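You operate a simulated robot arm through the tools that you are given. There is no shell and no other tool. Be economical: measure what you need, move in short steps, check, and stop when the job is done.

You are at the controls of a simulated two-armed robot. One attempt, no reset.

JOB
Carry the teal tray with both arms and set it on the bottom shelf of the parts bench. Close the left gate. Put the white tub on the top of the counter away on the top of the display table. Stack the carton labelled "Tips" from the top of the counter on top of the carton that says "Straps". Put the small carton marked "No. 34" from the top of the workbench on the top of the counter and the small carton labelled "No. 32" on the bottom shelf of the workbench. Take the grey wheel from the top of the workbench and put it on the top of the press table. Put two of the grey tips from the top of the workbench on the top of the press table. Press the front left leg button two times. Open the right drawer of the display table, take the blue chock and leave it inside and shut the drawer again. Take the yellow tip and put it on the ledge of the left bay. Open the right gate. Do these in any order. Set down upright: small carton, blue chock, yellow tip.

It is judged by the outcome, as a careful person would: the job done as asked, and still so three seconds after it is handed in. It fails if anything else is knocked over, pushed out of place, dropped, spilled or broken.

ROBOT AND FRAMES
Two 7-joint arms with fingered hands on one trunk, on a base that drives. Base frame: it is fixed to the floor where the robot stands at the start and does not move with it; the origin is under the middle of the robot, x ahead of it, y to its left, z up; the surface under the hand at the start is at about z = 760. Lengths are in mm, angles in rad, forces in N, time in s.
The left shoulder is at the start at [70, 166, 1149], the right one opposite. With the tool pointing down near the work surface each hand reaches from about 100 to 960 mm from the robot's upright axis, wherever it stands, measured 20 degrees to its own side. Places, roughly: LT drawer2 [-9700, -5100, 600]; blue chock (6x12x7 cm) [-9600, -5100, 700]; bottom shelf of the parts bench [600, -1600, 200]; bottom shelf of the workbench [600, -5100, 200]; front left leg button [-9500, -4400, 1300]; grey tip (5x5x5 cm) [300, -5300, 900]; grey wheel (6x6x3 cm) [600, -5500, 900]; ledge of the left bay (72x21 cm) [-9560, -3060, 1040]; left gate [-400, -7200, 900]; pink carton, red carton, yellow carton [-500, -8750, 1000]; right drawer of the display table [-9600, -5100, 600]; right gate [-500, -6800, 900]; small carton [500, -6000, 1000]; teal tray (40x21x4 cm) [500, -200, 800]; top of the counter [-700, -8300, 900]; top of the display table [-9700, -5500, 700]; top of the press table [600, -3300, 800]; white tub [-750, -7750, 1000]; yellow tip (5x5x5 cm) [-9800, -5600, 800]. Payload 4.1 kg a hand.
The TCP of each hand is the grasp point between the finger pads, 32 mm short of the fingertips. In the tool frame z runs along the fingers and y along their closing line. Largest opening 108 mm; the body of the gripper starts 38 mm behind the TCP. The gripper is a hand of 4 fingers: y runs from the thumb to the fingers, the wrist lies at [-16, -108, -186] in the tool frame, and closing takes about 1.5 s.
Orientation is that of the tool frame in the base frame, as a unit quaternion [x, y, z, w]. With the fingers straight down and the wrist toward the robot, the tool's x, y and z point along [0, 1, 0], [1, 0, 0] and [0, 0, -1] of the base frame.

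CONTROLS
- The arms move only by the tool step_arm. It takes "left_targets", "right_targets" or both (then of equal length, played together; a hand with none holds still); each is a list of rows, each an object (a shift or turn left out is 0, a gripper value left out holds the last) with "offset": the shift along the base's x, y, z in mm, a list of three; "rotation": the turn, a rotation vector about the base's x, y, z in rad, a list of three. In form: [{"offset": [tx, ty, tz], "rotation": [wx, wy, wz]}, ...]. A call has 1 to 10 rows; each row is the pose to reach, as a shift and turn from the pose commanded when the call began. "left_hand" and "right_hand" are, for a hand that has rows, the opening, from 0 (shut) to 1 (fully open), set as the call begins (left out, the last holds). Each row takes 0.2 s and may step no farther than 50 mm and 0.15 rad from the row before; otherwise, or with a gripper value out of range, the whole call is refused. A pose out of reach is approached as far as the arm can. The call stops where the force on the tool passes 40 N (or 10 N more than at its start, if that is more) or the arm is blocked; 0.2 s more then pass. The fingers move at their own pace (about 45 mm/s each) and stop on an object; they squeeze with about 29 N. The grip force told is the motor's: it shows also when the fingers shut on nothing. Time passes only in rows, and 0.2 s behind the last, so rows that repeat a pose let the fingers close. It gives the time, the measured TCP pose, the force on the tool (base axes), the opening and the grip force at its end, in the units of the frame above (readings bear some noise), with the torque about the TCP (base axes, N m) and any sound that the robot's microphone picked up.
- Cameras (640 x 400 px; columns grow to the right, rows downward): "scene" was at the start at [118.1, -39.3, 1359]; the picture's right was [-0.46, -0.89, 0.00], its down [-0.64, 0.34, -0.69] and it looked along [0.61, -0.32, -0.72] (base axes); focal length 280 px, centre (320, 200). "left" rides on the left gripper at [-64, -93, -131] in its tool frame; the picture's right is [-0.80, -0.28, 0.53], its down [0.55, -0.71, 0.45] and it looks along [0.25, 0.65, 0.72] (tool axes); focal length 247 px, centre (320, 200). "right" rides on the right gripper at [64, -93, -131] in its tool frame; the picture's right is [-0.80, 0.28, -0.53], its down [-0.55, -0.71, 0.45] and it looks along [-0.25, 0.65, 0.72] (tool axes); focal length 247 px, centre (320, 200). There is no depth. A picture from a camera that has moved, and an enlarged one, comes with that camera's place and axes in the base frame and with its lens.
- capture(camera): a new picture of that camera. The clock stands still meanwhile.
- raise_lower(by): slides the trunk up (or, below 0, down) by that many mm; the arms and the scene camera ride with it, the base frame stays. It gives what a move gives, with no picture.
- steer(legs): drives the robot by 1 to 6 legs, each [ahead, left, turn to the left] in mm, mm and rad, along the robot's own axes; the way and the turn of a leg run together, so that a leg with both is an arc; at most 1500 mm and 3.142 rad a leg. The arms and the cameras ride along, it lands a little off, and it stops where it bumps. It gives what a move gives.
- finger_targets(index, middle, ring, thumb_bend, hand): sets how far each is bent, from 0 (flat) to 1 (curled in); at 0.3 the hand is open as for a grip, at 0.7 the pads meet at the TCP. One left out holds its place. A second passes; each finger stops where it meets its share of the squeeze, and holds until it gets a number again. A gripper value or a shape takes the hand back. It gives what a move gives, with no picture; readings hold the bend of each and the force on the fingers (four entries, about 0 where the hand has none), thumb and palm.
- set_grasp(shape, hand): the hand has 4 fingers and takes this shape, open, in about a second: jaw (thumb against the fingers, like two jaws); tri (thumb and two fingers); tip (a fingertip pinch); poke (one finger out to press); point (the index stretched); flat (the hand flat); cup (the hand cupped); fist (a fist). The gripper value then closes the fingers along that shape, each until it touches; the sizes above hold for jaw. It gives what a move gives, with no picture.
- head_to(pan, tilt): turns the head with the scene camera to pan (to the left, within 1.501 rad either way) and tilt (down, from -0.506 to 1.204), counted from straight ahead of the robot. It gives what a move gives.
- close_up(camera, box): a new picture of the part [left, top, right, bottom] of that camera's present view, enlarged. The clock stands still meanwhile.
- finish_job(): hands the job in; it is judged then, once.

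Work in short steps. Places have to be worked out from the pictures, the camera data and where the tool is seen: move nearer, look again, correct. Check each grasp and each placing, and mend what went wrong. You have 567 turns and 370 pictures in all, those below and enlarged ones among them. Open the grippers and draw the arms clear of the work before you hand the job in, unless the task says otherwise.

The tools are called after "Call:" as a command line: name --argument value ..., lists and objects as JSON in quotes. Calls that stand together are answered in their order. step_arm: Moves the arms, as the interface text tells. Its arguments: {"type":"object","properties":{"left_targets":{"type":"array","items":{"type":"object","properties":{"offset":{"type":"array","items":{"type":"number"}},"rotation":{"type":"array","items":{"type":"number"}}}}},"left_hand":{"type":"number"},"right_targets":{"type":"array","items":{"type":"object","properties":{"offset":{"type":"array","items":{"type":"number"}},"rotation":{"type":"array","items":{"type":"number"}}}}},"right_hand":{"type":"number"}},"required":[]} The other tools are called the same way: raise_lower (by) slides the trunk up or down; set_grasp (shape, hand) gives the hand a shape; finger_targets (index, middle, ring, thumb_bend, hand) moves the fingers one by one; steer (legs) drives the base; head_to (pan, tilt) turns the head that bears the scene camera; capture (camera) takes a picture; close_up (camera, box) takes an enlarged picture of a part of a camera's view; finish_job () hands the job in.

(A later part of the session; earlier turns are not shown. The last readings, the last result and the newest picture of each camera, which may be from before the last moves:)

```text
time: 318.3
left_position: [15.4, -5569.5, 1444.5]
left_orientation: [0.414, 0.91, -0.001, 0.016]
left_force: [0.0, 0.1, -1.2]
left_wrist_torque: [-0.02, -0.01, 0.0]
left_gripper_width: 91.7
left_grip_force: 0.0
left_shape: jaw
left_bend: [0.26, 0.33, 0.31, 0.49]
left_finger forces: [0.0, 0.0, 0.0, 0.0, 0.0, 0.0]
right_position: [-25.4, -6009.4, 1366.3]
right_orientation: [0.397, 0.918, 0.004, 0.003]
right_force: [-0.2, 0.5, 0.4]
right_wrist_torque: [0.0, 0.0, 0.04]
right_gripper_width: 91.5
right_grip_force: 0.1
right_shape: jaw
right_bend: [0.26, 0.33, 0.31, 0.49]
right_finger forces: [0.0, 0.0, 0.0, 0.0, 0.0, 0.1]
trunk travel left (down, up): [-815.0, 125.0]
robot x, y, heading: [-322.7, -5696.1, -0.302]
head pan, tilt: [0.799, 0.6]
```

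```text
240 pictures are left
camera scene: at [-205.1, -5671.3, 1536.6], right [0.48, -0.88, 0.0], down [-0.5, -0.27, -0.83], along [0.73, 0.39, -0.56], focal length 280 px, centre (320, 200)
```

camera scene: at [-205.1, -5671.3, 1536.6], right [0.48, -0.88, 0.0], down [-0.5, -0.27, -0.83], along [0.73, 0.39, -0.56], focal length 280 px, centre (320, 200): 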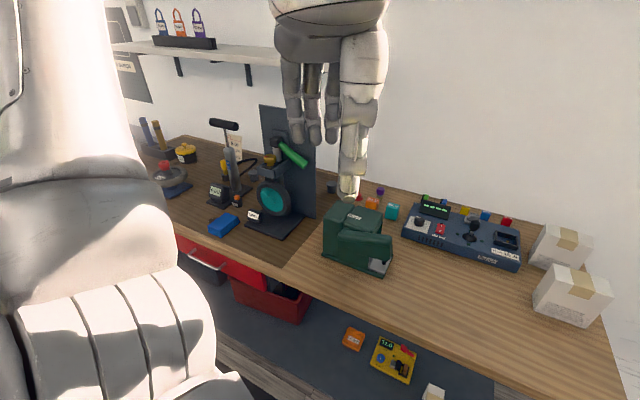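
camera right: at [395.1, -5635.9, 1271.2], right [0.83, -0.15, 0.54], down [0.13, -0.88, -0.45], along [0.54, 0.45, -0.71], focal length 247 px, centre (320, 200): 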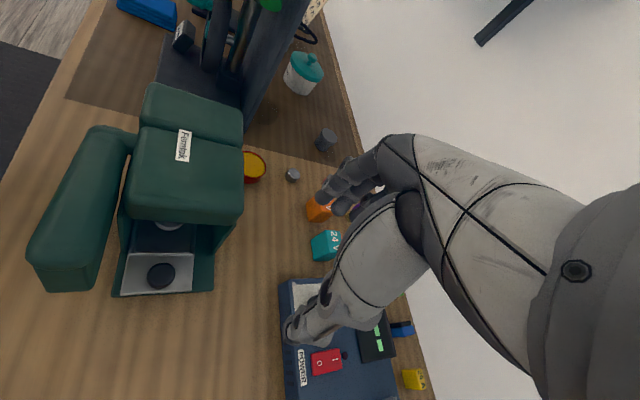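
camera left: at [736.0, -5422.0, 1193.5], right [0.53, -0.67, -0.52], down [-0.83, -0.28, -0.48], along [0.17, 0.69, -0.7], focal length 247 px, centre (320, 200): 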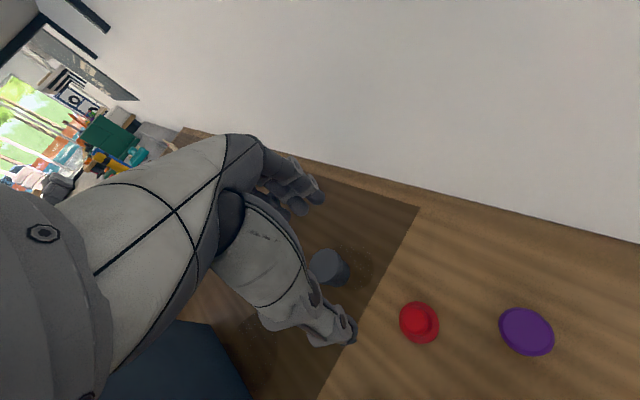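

I drive diagonally to the bench and bring the left hand down behind the machine in stages.

Call:
steer --legs '[[252, 74, 0]]'

Call:
step_arm --left_targets '[{"offset": [30, 15, -30], "rotation": [0, 0, 0.08]}, {"offset": [60, 30, -60], "rotation": [0, 0, 0.16]}, {"offset": [91, 46, -91], "rotation": [0, 0, 0.24]}, {"offset": [121, 61, -122], "rotation": [0, 0, 0.33]}, {"offset": [151, 76, -152], "rotation": [0, 0, 0.42]}, {"offset": [181, 92, -183], "rotation": [0, 0, 0.51]}, {"offset": [212, 107, -213], "rotation": [0, 0, 0.6]}, {"offset": [242, 123, -244], "rotation": [0, 0, 0.68]}]'

Call:
head_to --pan 0.6 --tilt 0.6

Call:
capture --camera "scene"

```text
time: 320.2
left_position: [276.1, -5572.8, 1445.2]
left_orientation: [0.415, 0.91, 0.0, 0.017]
left_force: [-0.3, -0.3, 0.8]
left_wrist_torque: [-0.04, -0.01, -0.01]
left_gripper_width: 91.5
left_grip_force: 0.1
left_shape: jaw
left_bend: [0.26, 0.33, 0.31, 0.49]
left_finger forces: [0.1, 0.0, 0.0, 0.0, 0.0, 0.0]
right_position: [235.4, -6013.4, 1367.8]
right_orientation: [0.396, 0.918, 0.003, 0.003]
right_force: [0.1, -0.4, -0.4]
right_wrist_torque: [0.05, -0.01, -0.03]
right_gripper_width: 91.7
right_grip_force: 0.1
right_shape: jaw
right_bend: [0.26, 0.33, 0.31, 0.49]
right_finger forces: [0.0, 0.0, 0.1, 0.0, 0.0, 0.0]
trunk travel left (down, up): [-815.0, 125.0]
robot x, y, heading: [-66.8, -5702.5, -0.3]
head pan, tilt: [0.799, 0.6]
```

```text
time: 322.0
left_position: [519.6, -5448.9, 1196.9]
left_orientation: [0.085, 0.996, 0.004, 0.015]
left_force: [0.6, -0.3, -0.7]
left_wrist_torque: [-0.01, 0.01, 0.0]
left_gripper_width: 92.0
left_grip_force: 0.0
left_shape: jaw
left_bend: [0.26, 0.33, 0.31, 0.49]
left_finger forces: [0.1, 0.1, 0.1, 0.1, 0.0, 0.0]
right_position: [239.1, -6013.0, 1366.0]
right_orientation: [0.396, 0.918, 0.003, 0.002]
right_force: [-0.3, 0.3, 0.2]
right_wrist_torque: [-0.03, 0.01, 0.0]
right_gripper_width: 92.0
right_grip_force: 0.1
right_shape: jaw
right_bend: [0.26, 0.33, 0.31, 0.49]
right_finger forces: [0.0, 0.0, 0.0, 0.1, 0.0, 0.1]
trunk travel left (down, up): [-815.0, 125.0]
robot x, y, heading: [-65.0, -5697.9, -0.295]
head pan, tilt: [0.799, 0.6]
```

```text
time: 322.7
left_position: [519.4, -5450.7, 1200.0]
left_orientation: [0.086, 0.996, 0.005, 0.015]
left_force: [0.5, 0.4, 0.1]
left_wrist_torque: [0.03, 0.0, 0.05]
left_gripper_width: 91.7
left_grip_force: 0.2
left_shape: jaw
left_bend: [0.26, 0.33, 0.31, 0.49]
left_finger forces: [0.0, 0.1, 0.1, 0.0, 0.0, 0.0]
right_position: [237.9, -6014.0, 1365.7]
right_orientation: [0.396, 0.918, 0.004, 0.003]
right_force: [0.6, 0.5, -0.2]
right_wrist_torque: [0.05, 0.01, -0.05]
right_gripper_width: 91.7
right_grip_force: 0.1
right_shape: jaw
right_bend: [0.26, 0.33, 0.31, 0.49]
right_finger forces: [0.1, 0.1, 0.0, 0.1, 0.1, 0.0]
trunk travel left (down, up): [-815.0, 125.0]
robot x, y, heading: [-64.4, -5698.7, -0.302]
head pan, tilt: [0.6, 0.6]
```

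```text
239 pictures are left
camera scene: at [63.9, -5691.5, 1536.5], right [0.29, -0.96, 0.0], down [-0.54, -0.17, -0.82], along [0.79, 0.24, -0.57], focal length 280 px, centre (320, 200)
```

scene: 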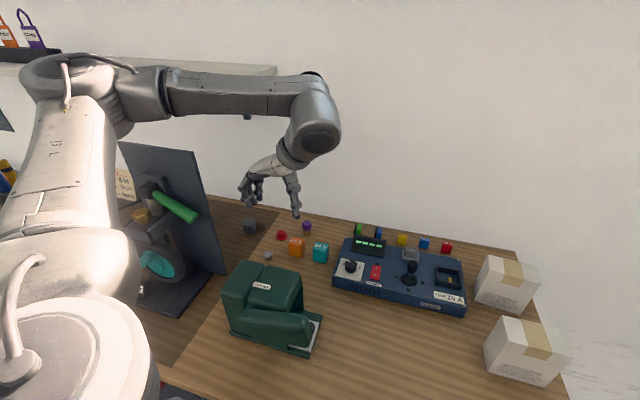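

The elbow is now well above the panel. I continue to a waypoint behind the panel, tilting the hand 15° so the wrist stays further right.

Call:
step_arm --left_targets '[{"offset": [34, 12, -22], "rotation": [0.05, 0, 0]}, {"offset": [68, 24, -44], "rotation": [0.1, 0, 0]}, {"offset": [102, 36, -66], "rotation": [0.15, 0, 0]}, {"offset": [136, 48, -88], "rotation": [0.2, 0, 0]}, {"offset": [171, 60, -110], "rotation": [0.26, 0, 0]}]' --left_hand 0.68

Call:
capture --camera "scene"

Call:
capture --camera "left"

```text
time: 323.9
left_position: [691.7, -5389.8, 1088.5]
left_orientation: [0.087, 0.987, 0.136, 0.004]
left_force: [0.1, 0.0, -0.4]
left_wrist_torque: [0.0, 0.03, 0.05]
left_gripper_width: 73.5
left_grip_force: 0.1
left_shape: jaw
left_bend: [0.27, 0.38, 0.35, 0.62]
left_finger forces: [0.0, 0.0, 0.0, 0.0, 0.1, 0.0]
right_position: [239.7, -6014.5, 1365.8]
right_orientation: [0.396, 0.918, 0.004, 0.002]
right_force: [0.6, 0.7, -1.1]
right_wrist_torque: [-0.01, 0.01, 0.01]
right_gripper_width: 91.7
right_grip_force: 0.1
right_shape: jaw
right_bend: [0.26, 0.33, 0.31, 0.49]
right_finger forces: [0.0, 0.0, 0.0, 0.1, 0.0, 0.1]
trunk travel left (down, up): [-815.0, 125.0]
robot x, y, heading: [-64.8, -5701.2, -0.303]
head pan, tilt: [0.6, 0.6]
```

```text
238 pictures are left
camera scene: at [66.3, -5692.1, 1536.3], right [0.29, -0.96, 0.0], down [-0.54, -0.17, -0.82], along [0.79, 0.24, -0.57], focal length 280 px, centre (320, 200)
```

scene: 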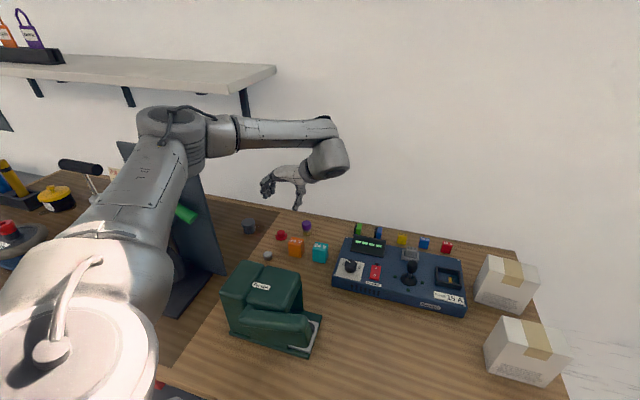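

```text
237 pictures are left
camera left: at [735.8, -5522.7, 1189.0], right [0.75, -0.27, -0.6], down [-0.65, -0.45, -0.61], along [-0.11, 0.85, -0.51], focal length 247 px, centre (320, 200)
```

left: 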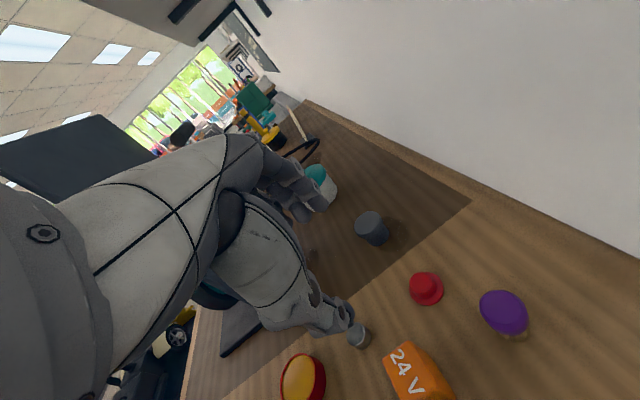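

Tip B confirmed at ≈[724,-5227]. I move over it in small steps.

Call:
step_arm --left_targets '[{"offset": [10, 40, -20]}, {"offset": [18, 80, -38]}, {"offset": [25, 118, -52]}]'

Call:
capture --camera "scene"

```text
time: 324.7
left_position: [715.5, -5272.2, 1036.9]
left_orientation: [0.087, 0.987, 0.134, 0.004]
left_force: [-0.4, -0.2, -0.3]
left_wrist_torque: [-0.05, -0.01, 0.01]
left_gripper_width: 73.8
left_grip_force: 0.1
left_shape: jaw
left_bend: [0.27, 0.38, 0.35, 0.62]
left_finger forces: [0.0, 0.1, 0.1, 0.1, 0.0, 0.1]
right_position: [235.6, -6013.7, 1367.3]
right_orientation: [0.397, 0.918, 0.003, 0.002]
right_force: [0.1, -0.6, -0.2]
right_wrist_torque: [-0.04, -0.03, 0.03]
right_gripper_width: 91.6
right_grip_force: 0.1
right_shape: jaw
right_bend: [0.26, 0.33, 0.31, 0.49]
right_finger forces: [0.1, 0.0, 0.0, 0.1, 0.1, 0.1]
trunk travel left (down, up): [-815.0, 125.0]
robot x, y, heading: [-68.1, -5699.9, -0.299]
head pan, tilt: [0.6, 0.6]
```

```text
236 pictures are left
camera scene: at [63.3, -5690.8, 1536.6], right [0.29, -0.96, 0.0], down [-0.54, -0.17, -0.83], along [0.79, 0.24, -0.56], focal length 280 px, centre (320, 200)
```

scene: 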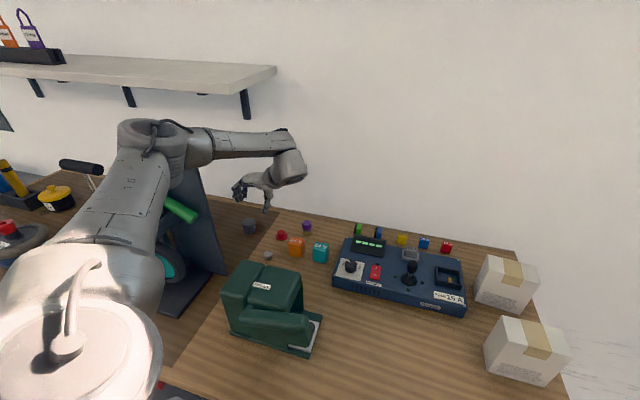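

Call:
step_arm --left_targets '[{"offset": [4, 20, -20]}, {"offset": [9, 40, -40]}, {"offset": [9, 40, -57]}]'

Call:
capture --camera "left"

Call:
close_up --camera "scene" --box '[100, 90, 340, 290]'

```text
time: 325.5
left_position: [721.2, -5244.6, 989.1]
left_orientation: [0.088, 0.986, 0.139, 0.007]
left_force: [0.9, 0.0, 0.5]
left_wrist_torque: [0.01, 0.05, -0.01]
left_gripper_width: 73.6
left_grip_force: 0.0
left_shape: jaw
left_bend: [0.27, 0.38, 0.35, 0.62]
left_finger forces: [0.0, 0.0, 0.0, 0.0, 0.0, 0.0]
right_position: [229.0, -6028.2, 1364.7]
right_orientation: [0.397, 0.918, 0.009, 0.002]
right_force: [0.1, -0.5, -0.2]
right_wrist_torque: [0.01, 0.04, -0.01]
right_gripper_width: 91.9
right_grip_force: 0.0
right_shape: jaw
right_bend: [0.26, 0.33, 0.31, 0.49]
right_finger forces: [0.0, 0.0, 0.1, 0.0, 0.1, 0.0]
trunk travel left (down, up): [-815.0, 125.0]
robot x, y, heading: [-63.4, -5698.5, -0.307]
head pan, tilt: [0.6, 0.6]
```

```text
235 pictures are left
camera left: at [763.2, -5377.9, 1089.4], right [0.76, -0.26, -0.6], down [-0.65, -0.45, -0.62], along [-0.11, 0.85, -0.51], focal length 247 px, centre (320, 200)
```

left: 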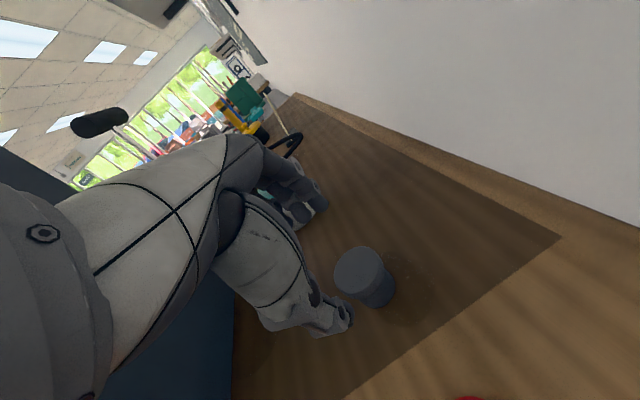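

```text
2.00 times, centred on (220, 190) of scene
camera zoom: at [56.0, -5707.3, 1537.4], right [0.29, -0.96, -0.01], down [-0.54, -0.16, -0.83], along [0.79, 0.25, -0.56], focal length 561 px, centre (520, 220)
```

zoom: 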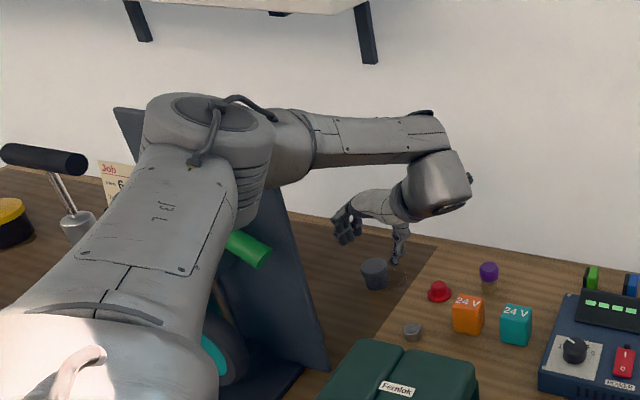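

The elbow is resting on the panel top. I back off, raise the trunk 115 mm more, and come in again.

Call:
step_arm --left_targets '[{"offset": [-5, -35, 20]}, {"offset": [-12, -75, 40]}, {"offset": [-22, -115, 60]}, {"offset": [-30, -145, 80]}]'

Call:
raise_lower --by 120

Call:
step_arm --left_targets '[{"offset": [0, 0, -45]}, {"offset": [0, 0, -90]}, {"offset": [5, 20, -130]}, {"offset": [10, 55, -155]}, {"offset": [18, 95, -175]}]'

Call:
capture --camera "scene"

```text
time: 326.5
left_position: [694.2, -5377.4, 1061.3]
left_orientation: [0.087, 0.987, 0.134, 0.004]
left_force: [-0.5, 0.3, 0.1]
left_wrist_torque: [-0.03, 0.03, -0.02]
left_gripper_width: 73.6
left_grip_force: 0.0
left_shape: jaw
left_bend: [0.27, 0.38, 0.35, 0.62]
left_finger forces: [0.0, 0.1, 0.0, 0.0, 0.1, 0.0]
right_position: [238.8, -6014.0, 1366.7]
right_orientation: [0.396, 0.918, 0.003, 0.002]
right_force: [-0.3, 0.1, 0.6]
right_wrist_torque: [0.0, 0.0, 0.0]
right_gripper_width: 91.7
right_grip_force: 0.2
right_shape: jaw
right_bend: [0.26, 0.33, 0.31, 0.49]
right_finger forces: [0.0, 0.0, 0.0, 0.0, 0.1, 0.0]
trunk travel left (down, up): [-815.0, 125.0]
robot x, y, heading: [-65.5, -5699.5, -0.306]
head pan, tilt: [0.6, 0.6]
```

```text
time: 328.0
left_position: [694.6, -5377.4, 1182.5]
left_orientation: [0.088, 0.987, 0.134, 0.004]
left_force: [-0.1, 0.1, -1.0]
left_wrist_torque: [-0.02, 0.01, -0.03]
left_gripper_width: 73.6
left_grip_force: 0.0
left_shape: jaw
left_bend: [0.27, 0.38, 0.35, 0.62]
left_finger forces: [0.0, 0.0, 0.0, 0.0, 0.0, 0.1]
right_position: [236.6, -6012.9, 1487.1]
right_orientation: [0.397, 0.918, 0.003, 0.003]
right_force: [0.1, -1.0, 0.0]
right_wrist_torque: [0.0, 0.0, -0.04]
right_gripper_width: 91.4
right_grip_force: 0.1
right_shape: jaw
right_bend: [0.26, 0.33, 0.31, 0.49]
right_finger forces: [0.0, 0.0, 0.1, 0.1, 0.0, 0.0]
trunk travel left (down, up): [-935.0, 5.0]
robot x, y, heading: [-68.8, -5703.0, -0.304]
head pan, tilt: [0.6, 0.6]
```

```text
time: 329.2
left_position: [712.9, -5280.8, 1006.2]
left_orientation: [0.087, 0.987, 0.134, 0.005]
left_force: [-0.7, -0.2, 0.0]
left_wrist_torque: [-0.02, 0.03, -0.04]
left_gripper_width: 73.9
left_grip_force: 0.0
left_shape: jaw
left_bend: [0.27, 0.38, 0.35, 0.62]
left_finger forces: [0.0, 0.1, 0.1, 0.0, 0.0, 0.0]
right_position: [236.9, -6011.4, 1485.4]
right_orientation: [0.396, 0.918, 0.003, 0.002]
right_force: [0.1, -0.1, -0.6]
right_wrist_torque: [-0.01, -0.03, 0.0]
right_gripper_width: 91.8
right_grip_force: 0.1
right_shape: jaw
right_bend: [0.26, 0.33, 0.31, 0.49]
right_finger forces: [0.1, 0.1, 0.1, 0.0, 0.1, 0.0]
trunk travel left (down, up): [-935.0, 5.0]
robot x, y, heading: [-65.5, -5701.5, -0.302]
head pan, tilt: [0.6, 0.6]
```

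```text
233 pictures are left
camera scene: at [64.7, -5689.9, 1656.5], right [0.29, -0.96, 0.0], down [-0.54, -0.17, -0.82], along [0.79, 0.24, -0.57], focal length 280 px, centre (320, 200)
```

scene: 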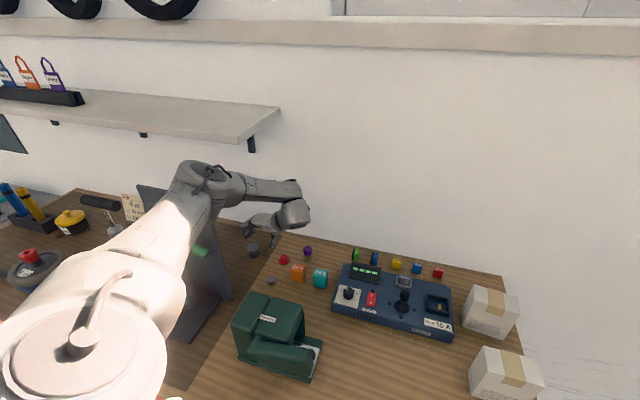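

No contact this time. I continue over and down onto the tip.

Call:
step_arm --left_targets '[{"offset": [4, 16, -15]}, {"offset": [8, 32, -30]}, {"offset": [11, 48, -45]}]'

Call:
capture --camera "left"

```text
time: 330.0
left_position: [724.2, -5234.3, 961.0]
left_orientation: [0.088, 0.987, 0.135, 0.004]
left_force: [0.0, -0.1, -1.2]
left_wrist_torque: [-0.01, 0.01, -0.01]
left_gripper_width: 73.7
left_grip_force: 0.2
left_shape: jaw
left_bend: [0.27, 0.38, 0.35, 0.62]
left_finger forces: [0.0, 0.1, 0.0, 0.0, 0.0, 0.0]
right_position: [238.7, -6013.9, 1486.5]
right_orientation: [0.396, 0.918, 0.002, 0.001]
right_force: [0.5, 0.0, 0.8]
right_wrist_torque: [0.01, 0.02, 0.02]
right_gripper_width: 91.6
right_grip_force: 0.1
right_shape: jaw
right_bend: [0.26, 0.33, 0.31, 0.49]
right_finger forces: [0.1, 0.0, 0.0, 0.0, 0.1, 0.0]
trunk travel left (down, up): [-935.0, 5.0]
robot x, y, heading: [-66.8, -5700.8, -0.308]
head pan, tilt: [0.6, 0.6]
```

```text
232 pictures are left
camera left: at [766.4, -5366.7, 1061.5], right [0.75, -0.27, -0.6], down [-0.65, -0.45, -0.61], along [-0.11, 0.85, -0.52], focal length 247 px, centre (320, 200)
```

left: 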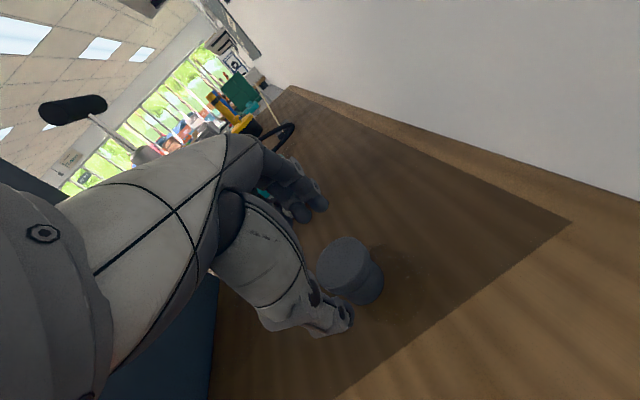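

Aligned within a few mm. I descend to z≈926 and close.

Call:
step_arm --left_targets '[{"offset": [1, 0, -12]}, {"offset": [2, -1, -24]}, {"offset": [2, -1, -34]}]'

Call:
step_arm --left_targets '[{"offset": [0, 0, 0]}, {"offset": [0, 0, 0]}, {"offset": [0, 0, 0]}, {"offset": [0, 0, 0]}, {"offset": [0, 0, 0]}, {"offset": [0, 0, 0]}]' --left_hand 0.0

Call:
capture --camera "left"

```text
time: 330.8
left_position: [724.6, -5234.8, 927.9]
left_orientation: [0.088, 0.987, 0.135, 0.004]
left_force: [0.2, 0.1, 0.0]
left_wrist_torque: [0.01, 0.01, -0.02]
left_gripper_width: 73.8
left_grip_force: 0.0
left_shape: jaw
left_bend: [0.27, 0.38, 0.35, 0.62]
left_finger forces: [0.0, 0.0, 0.1, 0.0, 0.0, 0.0]
right_position: [237.4, -6013.8, 1487.2]
right_orientation: [0.397, 0.918, 0.003, 0.003]
right_force: [-0.4, -1.1, 0.1]
right_wrist_torque: [-0.01, -0.01, 0.0]
right_gripper_width: 91.7
right_grip_force: 0.0
right_shape: jaw
right_bend: [0.26, 0.33, 0.31, 0.49]
right_finger forces: [0.0, 0.0, 0.1, 0.0, 0.0, 0.1]
trunk travel left (down, up): [-935.0, 5.0]
robot x, y, heading: [-68.2, -5704.0, -0.296]
head pan, tilt: [0.6, 0.6]
```

```text
time: 332.2
left_position: [725.2, -5236.6, 927.3]
left_orientation: [0.088, 0.987, 0.134, 0.003]
left_force: [-0.4, 0.0, 0.0]
left_wrist_torque: [-0.04, 0.04, 0.0]
left_gripper_width: 38.4
left_grip_force: 29.2
left_shape: jaw
left_bend: [0.74, 0.5, 0.55, 0.74]
left_finger forces: [12.7, 8.6, 0.1, 0.0, 22.1, 0.0]
right_position: [236.8, -6013.9, 1486.1]
right_orientation: [0.396, 0.918, 0.004, 0.002]
right_force: [0.0, -0.6, 0.5]
right_wrist_torque: [-0.01, -0.01, 0.0]
right_gripper_width: 92.0
right_grip_force: 0.1
right_shape: jaw
right_bend: [0.26, 0.33, 0.31, 0.49]
right_finger forces: [0.1, 0.0, 0.0, 0.0, 0.0, 0.0]
trunk travel left (down, up): [-935.0, 5.0]
robot x, y, heading: [-66.9, -5701.3, -0.299]
head pan, tilt: [0.6, 0.6]
```

```text
231 pictures are left
camera left: at [768.3, -5368.5, 1028.3], right [0.75, -0.27, -0.6], down [-0.65, -0.46, -0.61], along [-0.11, 0.85, -0.52], focal length 247 px, centre (320, 200)
```

left: 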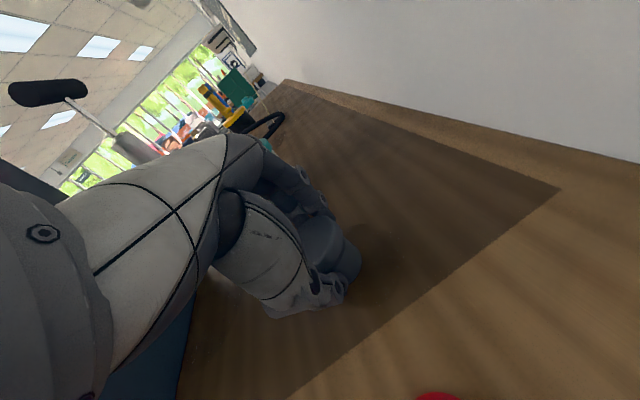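

Tip B gripped. I withdraw along the same way, rising.

Call:
step_arm --left_targets '[{"offset": [0, 0, 35]}, {"offset": [-5, -25, 65]}, {"offset": [-12, -60, 94]}, {"offset": [-20, -100, 118]}, {"offset": [-30, -142, 137]}, {"offset": [-60, -155, 162]}, {"offset": [-98, -170, 187]}, {"offset": [-136, -185, 212]}, {"offset": [-174, -200, 237]}, {"offset": [-210, -215, 262]}]'

Call:
step_arm --left_targets '[{"offset": [-30, -15, 30], "rotation": [-0.06, 0, 0]}, {"offset": [-60, -30, 60], "rotation": [-0.12, 0, 0]}, {"offset": [-91, -46, 85], "rotation": [-0.18, 0, 0]}, {"offset": [-130, -61, 100], "rotation": [-0.26, 0, 0]}, {"offset": [-170, -76, 110], "rotation": [-0.26, 0, 0]}, {"offset": [-210, -90, 120], "rotation": [-0.26, 0, 0]}]'

Call:
steer --legs '[[-260, -76, 0], [0, 0, 0.3]]'

Call:
capture --camera "left"

```text
time: 334.4
left_position: [513.0, -5450.2, 1190.5]
left_orientation: [0.088, 0.987, 0.134, 0.005]
left_force: [-0.6, -0.4, -0.6]
left_wrist_torque: [0.01, 0.0, 0.0]
left_gripper_width: 38.3
left_grip_force: 28.9
left_shape: jaw
left_bend: [0.74, 0.5, 0.55, 0.74]
left_finger forces: [12.1, 8.8, 0.0, 0.1, 21.8, 0.0]
right_position: [235.6, -6013.8, 1487.5]
right_orientation: [0.396, 0.918, 0.003, 0.003]
right_force: [-0.1, 0.1, -0.3]
right_wrist_torque: [0.01, -0.03, -0.01]
right_gripper_width: 91.6
right_grip_force: 0.0
right_shape: jaw
right_bend: [0.26, 0.33, 0.31, 0.49]
right_finger forces: [0.0, 0.0, 0.1, 0.0, 0.0, 0.0]
trunk travel left (down, up): [-935.0, 5.0]
robot x, y, heading: [-65.7, -5703.4, -0.301]
head pan, tilt: [0.6, 0.6]
```

```text
time: 335.8
left_position: [303.9, -5544.5, 1310.7]
left_orientation: [0.086, 0.996, 0.006, 0.015]
left_force: [0.5, -0.4, -0.7]
left_wrist_torque: [0.01, -0.01, 0.01]
left_gripper_width: 37.7
left_grip_force: 29.2
left_shape: jaw
left_bend: [0.74, 0.5, 0.55, 0.74]
left_finger forces: [12.1, 8.6, 0.1, 0.1, 21.7, 0.1]
right_position: [236.2, -6018.1, 1486.5]
right_orientation: [0.396, 0.918, 0.005, 0.002]
right_force: [-0.1, -0.3, -0.2]
right_wrist_torque: [0.02, 0.01, 0.0]
right_gripper_width: 91.7
right_grip_force: 0.1
right_shape: jaw
right_bend: [0.26, 0.33, 0.31, 0.49]
right_finger forces: [0.0, 0.0, 0.0, 0.0, 0.1, 0.0]
trunk travel left (down, up): [-935.0, 5.0]
robot x, y, heading: [-64.9, -5703.4, -0.307]
head pan, tilt: [0.6, 0.6]
```

```text
time: 338.7
left_position: [-31.1, -5434.0, 1309.8]
left_orientation: [-0.062, 0.998, 0.008, 0.015]
left_force: [0.0, 0.0, 0.0]
left_wrist_torque: [0.0, 0.01, 0.01]
left_gripper_width: 37.8
left_grip_force: 29.5
left_shape: jaw
left_bend: [0.74, 0.5, 0.55, 0.74]
left_finger forces: [12.1, 8.6, 0.0, 0.1, 21.7, 0.1]
right_position: [42.7, -5906.2, 1487.0]
right_orientation: [0.255, 0.967, 0.004, 0.002]
right_force: [-0.8, -0.9, 0.7]
right_wrist_torque: [-0.02, 0.0, 0.01]
right_gripper_width: 91.3
right_grip_force: 0.0
right_shape: jaw
right_bend: [0.26, 0.33, 0.31, 0.49]
right_finger forces: [0.0, 0.0, 0.0, 0.0, 0.0, 0.0]
trunk travel left (down, up): [-935.0, 5.0]
robot x, y, heading: [-337.2, -5695.4, -0.006]
head pan, tilt: [0.6, 0.6]
```

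```text
230 pictures are left
camera left: at [40.1, -5520.4, 1441.7], right [0.84, -0.17, -0.51], down [-0.44, -0.76, -0.47], along [-0.31, 0.63, -0.72], focal length 247 px, centre (320, 200)
```

left: 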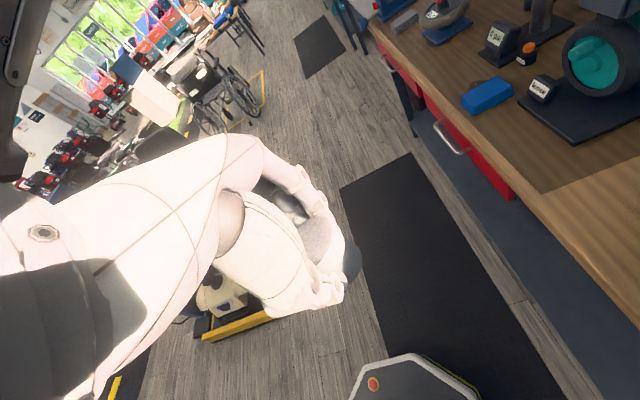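

Tip B in hand. I go to the press table, lowering the trunk on arrival.

Call:
steer --legs '[[-220, 0, 0], [0, 1050, 0], [0, 1005, 0.006]]'

Call:
raise_lower --by -360

Call:
head_to --pan 0.15 --tilt 0.75

Call:
capture --camera "scene"

```text
time: 350.2
left_position: [-262.6, -3372.7, 1310.3]
left_orientation: [-0.069, 0.998, 0.008, 0.014]
left_force: [0.1, 0.3, 0.1]
left_wrist_torque: [0.03, 0.0, -0.01]
left_gripper_width: 37.9
left_grip_force: 28.7
left_shape: jaw
left_bend: [0.74, 0.5, 0.55, 0.74]
left_finger forces: [12.1, 8.6, 0.0, 0.1, 21.6, 0.0]
right_position: [-184.1, -3842.6, 1486.1]
right_orientation: [0.25, 0.968, 0.004, 0.001]
right_force: [0.0, 0.6, 0.0]
right_wrist_torque: [0.01, 0.0, 0.01]
right_gripper_width: 91.7
right_grip_force: 0.1
right_shape: jaw
right_bend: [0.26, 0.33, 0.31, 0.49]
right_finger forces: [0.1, 0.0, 0.0, 0.0, 0.1, 0.0]
trunk travel left (down, up): [-935.0, 5.0]
robot x, y, heading: [-567.9, -3635.2, 0.012]
head pan, tilt: [0.6, 0.6]
```

```text
time: 353.7
left_position: [-264.0, -3372.1, 950.4]
left_orientation: [-0.067, 0.998, 0.007, 0.015]
left_force: [0.2, 0.3, -0.1]
left_wrist_torque: [0.02, -0.01, 0.01]
left_gripper_width: 37.9
left_grip_force: 29.3
left_shape: jaw
left_bend: [0.74, 0.5, 0.55, 0.74]
left_finger forces: [12.1, 8.6, 0.0, 0.0, 21.7, 0.0]
right_position: [-183.5, -3842.2, 1126.0]
right_orientation: [0.25, 0.968, 0.004, 0.002]
right_force: [0.1, 0.6, 0.3]
right_wrist_torque: [-0.02, 0.03, 0.0]
right_gripper_width: 91.5
right_grip_force: 0.0
right_shape: jaw
right_bend: [0.26, 0.33, 0.31, 0.49]
right_finger forces: [0.0, 0.0, 0.1, 0.0, 0.1, 0.0]
trunk travel left (down, up): [-575.0, 365.0]
robot x, y, heading: [-565.6, -3637.2, 0.012]
head pan, tilt: [0.6, 0.6]
```

```text
time: 354.6
left_position: [-262.1, -3371.5, 950.4]
left_orientation: [-0.068, 0.998, 0.007, 0.014]
left_force: [0.1, -0.5, -0.1]
left_wrist_torque: [0.01, 0.03, 0.0]
left_gripper_width: 38.2
left_grip_force: 29.3
left_shape: jaw
left_bend: [0.74, 0.5, 0.55, 0.74]
left_finger forces: [12.1, 8.6, 0.0, 0.0, 21.6, 0.1]
right_position: [-184.1, -3842.0, 1126.8]
right_orientation: [0.25, 0.968, 0.004, 0.002]
right_force: [-0.2, -0.2, -0.5]
right_wrist_torque: [-0.02, 0.0, -0.03]
right_gripper_width: 91.7
right_grip_force: 0.1
right_shape: jaw
right_bend: [0.26, 0.33, 0.31, 0.49]
right_finger forces: [0.1, 0.0, 0.0, 0.0, 0.0, 0.0]
trunk travel left (down, up): [-575.0, 365.0]
robot x, y, heading: [-564.6, -3637.7, 0.008]
head pan, tilt: [0.15, 0.75]
```

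```text
229 pictures are left
camera scene: at [-438.7, -3624.7, 1283.7], right [0.16, -0.99, 0.0], down [-0.67, -0.11, -0.73], along [0.72, 0.12, -0.68], focal length 280 px, centre (320, 200)
```

scene: 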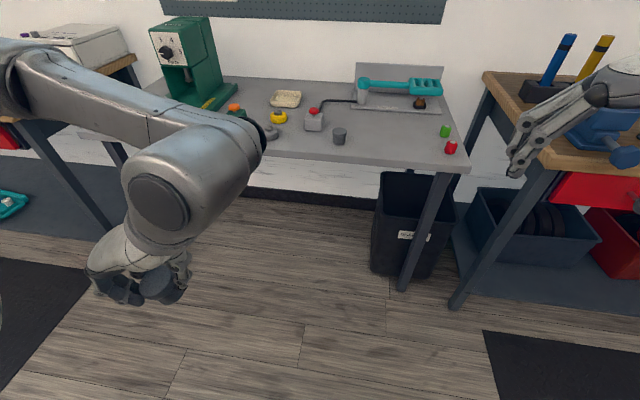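

The tip was gripped with the hand tilted, so I restore that tilt before placing. I drive in and move the hand over ≈[325,-3440].

Call:
steer --legs '[[440, 0, 0]]'

Call:
step_arm --left_targets '[{"offset": [38, -17, 0], "rotation": [0.06, 0.02, 0]}, {"offset": [76, -34, 0], "rotation": [0.125, 0.04, 0]}, {"offset": [114, -51, 0], "rotation": [0.19, 0.06, 0]}, {"offset": [150, -68, -5], "rotation": [0.249, 0.079, 0]}, {"offset": [150, -68, -40], "rotation": [0.249, 0.079, 0]}]'

Call:
capture --camera "scene"

Call:
capture --camera "left"

```text
time: 357.3
left_position: [173.9, -3368.1, 949.7]
left_orientation: [-0.069, 0.998, 0.007, 0.013]
left_force: [-0.9, -0.3, 0.1]
left_wrist_torque: [0.0, -0.03, -0.01]
left_gripper_width: 37.8
left_grip_force: 29.1
left_shape: jaw
left_bend: [0.74, 0.5, 0.55, 0.74]
left_finger forces: [12.1, 8.6, 0.0, 0.0, 21.6, 0.1]
right_position: [254.0, -3838.6, 1127.7]
right_orientation: [0.25, 0.968, 0.004, 0.002]
right_force: [-0.2, 0.2, -0.9]
right_wrist_torque: [-0.01, 0.01, -0.01]
right_gripper_width: 91.8
right_grip_force: 0.1
right_shape: jaw
right_bend: [0.26, 0.33, 0.31, 0.49]
right_finger forces: [0.0, 0.1, 0.0, 0.0, 0.0, 0.1]
trunk travel left (down, up): [-575.0, 365.0]
robot x, y, heading: [-126.7, -3632.2, 0.005]
head pan, tilt: [0.15, 0.75]
```

```text
time: 358.5
left_position: [325.4, -3436.2, 908.4]
left_orientation: [-0.067, 0.989, 0.133, -0.017]
left_force: [-0.3, 1.3, -1.5]
left_wrist_torque: [0.01, -0.02, -0.03]
left_gripper_width: 37.6
left_grip_force: 29.1
left_shape: jaw
left_bend: [0.74, 0.5, 0.55, 0.74]
left_finger forces: [11.9, 8.5, 0.0, 0.0, 21.7, 0.0]
right_position: [255.4, -3836.8, 1126.8]
right_orientation: [0.25, 0.968, 0.003, 0.001]
right_force: [-0.5, 0.6, -0.1]
right_wrist_torque: [-0.01, 0.0, 0.01]
right_gripper_width: 91.8
right_grip_force: 0.1
right_shape: jaw
right_bend: [0.26, 0.33, 0.31, 0.49]
right_finger forces: [0.1, 0.0, 0.0, 0.0, 0.0, 0.0]
trunk travel left (down, up): [-575.0, 365.0]
robot x, y, heading: [-131.0, -3636.9, 0.015]
head pan, tilt: [0.15, 0.75]
```

```text
228 pictures are left
camera scene: at [0.0, -3619.6, 1283.6], right [0.16, -0.99, 0.0], down [-0.67, -0.11, -0.73], along [0.72, 0.11, -0.68], focal length 280 px, centre (320, 200)
```

scene: 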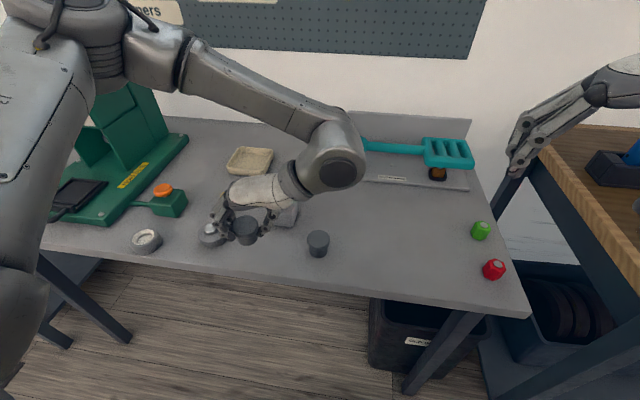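

```text
227 pictures are left
camera left: at [407.2, -3547.6, 1009.1], right [0.8, -0.02, -0.6], down [-0.48, -0.63, -0.61], along [-0.36, 0.78, -0.52], focal length 247 px, centre (320, 200)
```

left: 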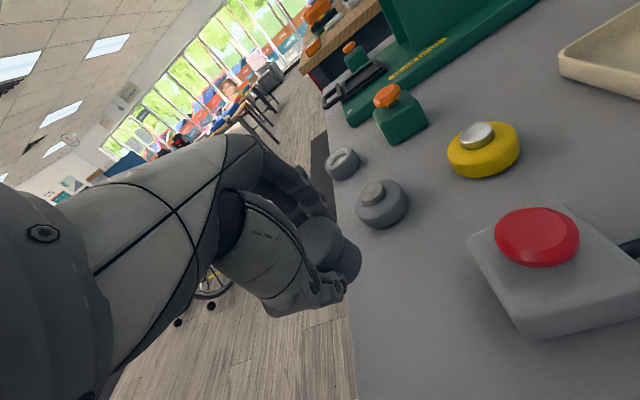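

Clear spot. I lower to contact (expected TCP ≈845).

Call:
step_arm --left_targets '[{"offset": [0, 0, -25]}, {"offset": [0, 0, -50]}, {"offset": [0, 0, -54]}, {"offset": [0, 0, -57]}, {"offset": [0, 0, -60]}, {"offset": [0, 0, -63]}, {"offset": [0, 0, -66]}, {"offset": [0, 0, -69]}, {"offset": [0, 0, -72]}]'

Call:
capture --camera "left"

```text
time: 360.6
left_position: [324.8, -3437.3, 841.0]
left_orientation: [-0.066, 0.989, 0.133, -0.013]
left_force: [1.4, -5.9, 27.5]
left_wrist_torque: [-0.49, -0.05, 0.03]
left_gripper_width: 41.7
left_grip_force: 29.1
left_shape: jaw
left_bend: [0.74, 0.49, 0.55, 0.79]
left_finger forces: [14.9, 8.9, 0.4, 0.0, 33.3, 0.1]
right_position: [252.3, -3839.7, 1127.4]
right_orientation: [0.251, 0.968, 0.004, 0.003]
right_force: [0.3, 0.3, 0.0]
right_wrist_torque: [0.0, 0.01, -0.03]
right_gripper_width: 91.5
right_grip_force: 0.0
right_shape: jaw
right_bend: [0.26, 0.33, 0.31, 0.49]
right_finger forces: [0.1, 0.0, 0.1, 0.0, 0.0, 0.1]
trunk travel left (down, up): [-575.0, 365.0]
robot x, y, heading: [-128.5, -3632.6, 0.01]
head pan, tilt: [0.15, 0.75]
stopped in row 9 (left hand): the force on the tool passed its limit at 40 N (the readings are from after the stop); the commanded pose is now the measured one
```

```text
226 pictures are left
camera left: at [405.3, -3551.3, 942.2], right [0.8, -0.02, -0.59], down [-0.47, -0.63, -0.61], along [-0.36, 0.78, -0.52], focal length 247 px, centre (320, 200)
```

left: 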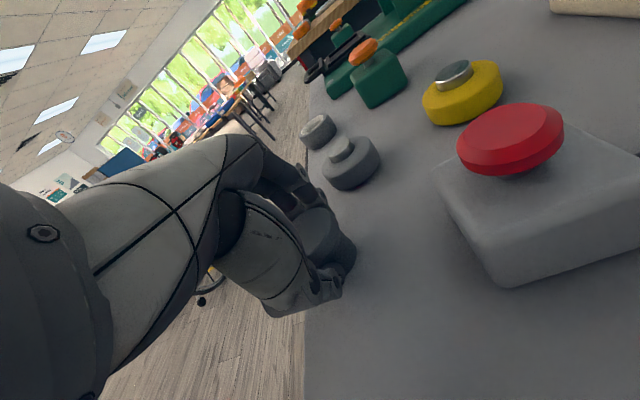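

Contact. I open and lift straight up.

Call:
step_arm --left_targets '[{"offset": [0, 0, 4]}, {"offset": [0, 0, 4]}, {"offset": [0, 0, 4]}, {"offset": [0, 0, 4]}, {"offset": [0, 0, 4]}]' --left_hand 0.75

Call:
step_arm --left_targets '[{"offset": [0, 0, 20]}, {"offset": [0, 0, 50]}, {"offset": [0, 0, 90]}, {"offset": [0, 0, 130]}]'

Call:
capture --camera "scene"

```text
time: 361.8
left_position: [323.7, -3437.4, 843.2]
left_orientation: [-0.065, 0.989, 0.133, -0.014]
left_force: [-1.1, 2.8, 9.2]
left_wrist_torque: [-0.17, 0.0, -0.02]
left_gripper_width: 73.5
left_grip_force: 0.0
left_shape: jaw
left_bend: [0.26, 0.36, 0.34, 0.64]
left_finger forces: [0.0, 0.0, 0.0, 0.0, 9.9, 0.0]
right_position: [253.2, -3838.9, 1126.7]
right_orientation: [0.25, 0.968, 0.004, 0.002]
right_force: [0.1, 0.3, -0.4]
right_wrist_torque: [-0.02, 0.01, -0.02]
right_gripper_width: 91.7
right_grip_force: 0.1
right_shape: jaw
right_bend: [0.26, 0.33, 0.31, 0.49]
right_finger forces: [0.0, 0.0, 0.0, 0.0, 0.0, 0.0]
trunk travel left (down, up): [-575.0, 365.0]
robot x, y, heading: [-129.5, -3636.7, 0.005]
head pan, tilt: [0.15, 0.75]
```

```text
time: 362.8
left_position: [323.4, -3438.2, 973.0]
left_orientation: [-0.066, 0.989, 0.134, -0.014]
left_force: [-0.4, 0.1, 0.8]
left_wrist_torque: [0.02, 0.01, -0.02]
left_gripper_width: 80.4
left_grip_force: 0.1
left_shape: jaw
left_bend: [0.26, 0.36, 0.34, 0.58]
left_finger forces: [0.0, 0.0, 0.0, 0.0, 0.0, 0.0]
right_position: [252.7, -3837.7, 1126.9]
right_orientation: [0.251, 0.968, 0.004, 0.002]
right_force: [0.1, -0.1, 0.1]
right_wrist_torque: [0.0, 0.0, -0.03]
right_gripper_width: 91.6
right_grip_force: 0.1
right_shape: jaw
right_bend: [0.26, 0.33, 0.31, 0.49]
right_finger forces: [0.1, 0.1, 0.0, 0.1, 0.1, 0.1]
trunk travel left (down, up): [-575.0, 365.0]
robot x, y, heading: [-129.2, -3633.2, 0.003]
head pan, tilt: [0.15, 0.75]
```

```text
225 pictures are left
camera scene: at [-2.3, -3621.9, 1283.7], right [0.16, -0.99, 0.0], down [-0.67, -0.11, -0.73], along [0.72, 0.11, -0.68], focal length 280 px, centre (320, 200)
```

scene: 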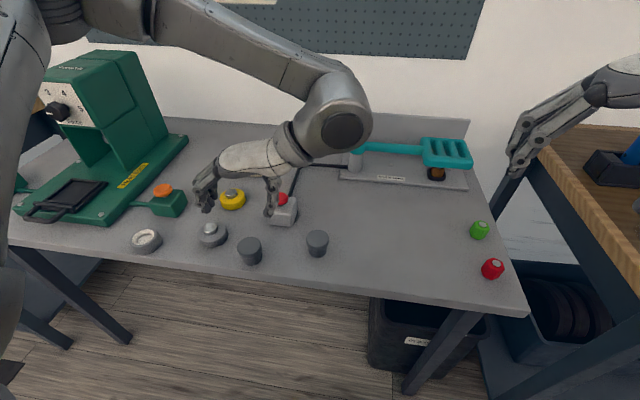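

Both grey tips and the wheel are on the press table. Now carton No. 34: I reset the hands and return to the workbench's right end.

Call:
steer --legs '[[-430, 0, 0], [0, -1100, 0], [0, -1095, 0]]'

Call:
step_arm --right_targets '[{"offset": [0, -10, 0], "rotation": [0, 0, -0.15]}, {"offset": [0, -20, 0], "rotation": [0, 0, -0.3]}, {"offset": [0, -30, 0], "rotation": [0, 0, -0.45]}, {"offset": [0, -40, 0], "rotation": [0, 0, -0.6]}, {"offset": [0, -50, 0], "rotation": [0, 0, -0.75]}, {"offset": [0, -60, 0], "rotation": [0, 0, -0.9]}, {"offset": [0, -60, 0], "rotation": [0, 0, -1.04]}]' --right_hand 1.0 --left_targets '[{"offset": [-20, 0, 20], "rotation": [-0.06, -0.02, 0]}, {"offset": [-40, 0, 40], "rotation": [-0.125, -0.04, 0]}, {"offset": [-60, 0, 60], "rotation": [-0.19, -0.06, 0]}, {"offset": [-80, 0, 80], "rotation": [-0.249, -0.079, 0]}, {"offset": [-80, 0, 120], "rotation": [-0.249, -0.079, 0]}, {"offset": [-80, 0, 160], "rotation": [-0.249, -0.079, 0]}, {"offset": [-80, 0, 190], "rotation": [-0.249, -0.079, 0]}]'

Call:
head_to --pan -0.2 --tilt 0.65

Call:
capture --camera "scene"

```text
time: 375.9
left_position: [-88.8, -5648.2, 972.7]
left_orientation: [-0.066, 0.989, 0.134, -0.015]
left_force: [-0.1, 1.2, -0.7]
left_wrist_torque: [0.01, 0.02, 0.0]
left_gripper_width: 81.0
left_grip_force: 0.0
left_shape: jaw
left_bend: [0.26, 0.36, 0.34, 0.58]
left_finger forces: [0.1, 0.1, 0.0, 0.0, 0.0, 0.0]
right_position: [-158.7, -6049.2, 1126.1]
right_orientation: [0.249, 0.968, 0.004, 0.003]
right_force: [-0.8, 0.6, -0.1]
right_wrist_torque: [0.02, 0.0, -0.01]
right_gripper_width: 91.7
right_grip_force: 0.1
right_shape: jaw
right_bend: [0.26, 0.33, 0.31, 0.49]
right_finger forces: [0.0, 0.1, 0.1, 0.1, 0.0, 0.0]
trunk travel left (down, up): [-575.0, 365.0]
robot x, y, heading: [-538.5, -5843.7, 0.008]
head pan, tilt: [0.15, 0.75]
```

```text
time: 377.5
left_position: [-170.6, -5647.6, 1162.6]
left_orientation: [-0.07, 0.997, 0.007, 0.016]
left_force: [0.1, 0.9, -0.4]
left_wrist_torque: [-0.03, -0.03, -0.01]
left_gripper_width: 80.6
left_grip_force: 0.1
left_shape: jaw
left_bend: [0.26, 0.36, 0.34, 0.58]
left_finger forces: [0.0, 0.0, 0.0, 0.0, 0.0, 0.0]
right_position: [-145.2, -6120.3, 1146.1]
right_orientation: [0.698, 0.716, 0.003, 0.003]
right_force: [0.4, -0.2, -1.1]
right_wrist_torque: [0.01, 0.0, 0.0]
right_gripper_width: 107.8
right_grip_force: 0.0
right_shape: jaw
right_bend: [0.3, 0.3, 0.3, 0.3]
right_finger forces: [0.0, 0.0, 0.0, 0.0, 0.1, 0.0]
right hand out of reach, approached as far as the arm can: row 4, 5, 6, 7
trunk travel left (down, up): [-575.0, 365.0]
robot x, y, heading: [-541.9, -5841.2, 0.008]
head pan, tilt: [0.15, 0.75]
```

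```text
time: 378.3
left_position: [-168.6, -5646.8, 1163.5]
left_orientation: [-0.07, 0.997, 0.007, 0.016]
left_force: [0.1, 0.0, -0.3]
left_wrist_torque: [0.01, -0.01, 0.02]
left_gripper_width: 80.7
left_grip_force: 0.0
left_shape: jaw
left_bend: [0.26, 0.36, 0.34, 0.58]
left_finger forces: [0.0, 0.0, 0.1, 0.1, 0.0, 0.1]
right_position: [-142.8, -6119.6, 1144.9]
right_orientation: [0.697, 0.717, 0.002, 0.003]
right_force: [-0.3, 0.4, -0.3]
right_wrist_torque: [-0.03, -0.01, 0.02]
right_gripper_width: 107.8
right_grip_force: 0.1
right_shape: jaw
right_bend: [0.3, 0.3, 0.3, 0.3]
right_finger forces: [0.0, 0.0, 0.0, 0.0, 0.0, 0.1]
trunk travel left (down, up): [-575.0, 365.0]
robot x, y, heading: [-545.0, -5846.1, 0.006]
head pan, tilt: [-0.201, 0.649]
```

```text
224 pictures are left
camera scene: at [-410.3, -5862.4, 1292.2], right [-0.19, -0.98, 0.0], down [-0.59, 0.11, -0.8], along [0.78, -0.15, -0.6], focal length 280 px, centre (320, 200)
```

scene: 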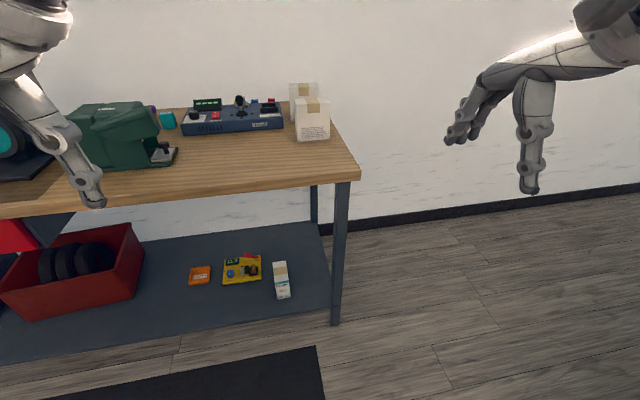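

Carton 34 spans x≈458–516, y≈-5950…-6066. I drive in and bring the right hand above it.

Call:
steer --legs '[[435, 0, 0]]'

Call:
step_arm --right_targets '[{"offset": [40, 22, 0]}, {"offset": [80, 45, 0]}, {"offset": [120, 67, 0]}, {"offset": [160, 90, -10]}, {"offset": [194, 112, -30]}, {"offset": [194, 112, -60]}]'

Call:
capture --camera "scene"

Call:
capture --camera "right"

```text
time: 381.0
left_position: [268.0, -5643.0, 1162.1]
left_orientation: [-0.071, 0.997, 0.007, 0.015]
left_force: [0.1, -0.1, -0.7]
left_wrist_torque: [0.01, 0.03, 0.0]
left_gripper_width: 80.6
left_grip_force: 0.0
left_shape: jaw
left_bend: [0.26, 0.36, 0.34, 0.58]
left_finger forces: [0.0, 0.0, 0.0, 0.0, 0.0, 0.0]
right_position: [292.9, -6114.5, 1144.8]
right_orientation: [0.697, 0.717, 0.002, 0.003]
right_force: [-0.1, -0.6, 0.3]
right_wrist_torque: [0.03, 0.02, 0.06]
right_gripper_width: 107.9
right_grip_force: 0.0
right_shape: jaw
right_bend: [0.3, 0.3, 0.3, 0.3]
right_finger forces: [0.0, 0.0, 0.1, 0.0, 0.0, 0.1]
trunk travel left (down, up): [-575.0, 365.0]
robot x, y, heading: [-104.9, -5841.1, 0.012]
head pan, tilt: [-0.201, 0.649]
```

```text
time: 382.4
left_position: [266.6, -5642.9, 1162.8]
left_orientation: [-0.069, 0.997, 0.007, 0.017]
left_force: [-1.0, 1.6, 0.0]
left_wrist_torque: [-0.02, -0.02, -0.01]
left_gripper_width: 80.8
left_grip_force: 0.0
left_shape: jaw
left_bend: [0.26, 0.36, 0.34, 0.58]
left_finger forces: [0.1, 0.0, 0.0, 0.0, 0.0, 0.1]
right_position: [486.5, -6003.0, 1086.8]
right_orientation: [0.697, 0.717, 0.003, 0.004]
right_force: [-0.8, 0.3, 0.1]
right_wrist_torque: [-0.02, -0.05, -0.01]
right_gripper_width: 107.6
right_grip_force: 0.1
right_shape: jaw
right_bend: [0.3, 0.3, 0.3, 0.3]
right_finger forces: [0.0, 0.0, 0.1, 0.0, 0.1, 0.0]
trunk travel left (down, up): [-575.0, 365.0]
robot x, y, heading: [-102.7, -5840.8, 0.016]
head pan, tilt: [-0.201, 0.649]
```

```text
223 pictures are left
camera scene: at [25.3, -5858.2, 1292.5], right [-0.19, -0.98, 0.0], down [-0.59, 0.11, -0.8], along [0.78, -0.15, -0.6], focal length 280 px, centre (320, 200)
```

scene: 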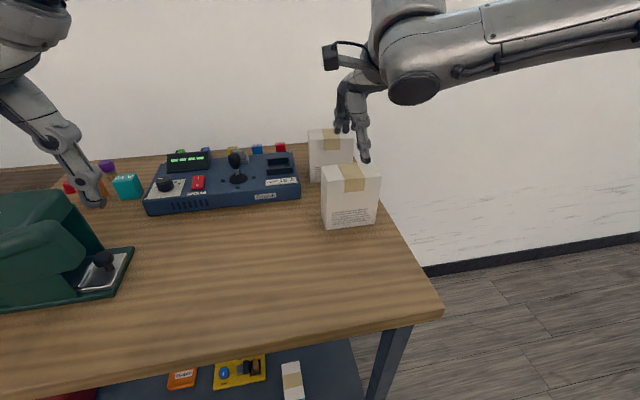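

```text
222 pictures are left
camera right: at [389.7, -5939.7, 1216.8], right [0.3, -0.79, 0.54], down [-0.69, -0.57, -0.45], along [0.66, -0.23, -0.71], focal length 247 px, centre (320, 200)
```

right: 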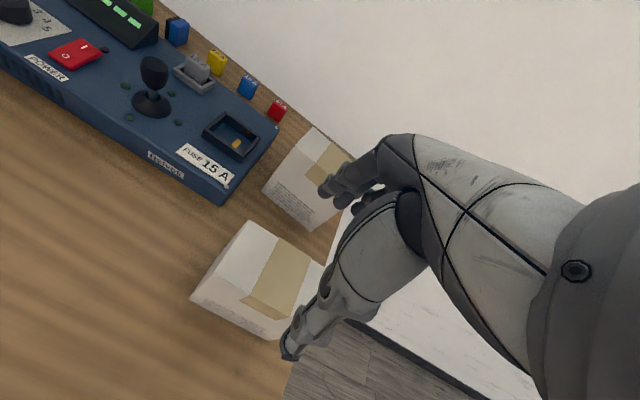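

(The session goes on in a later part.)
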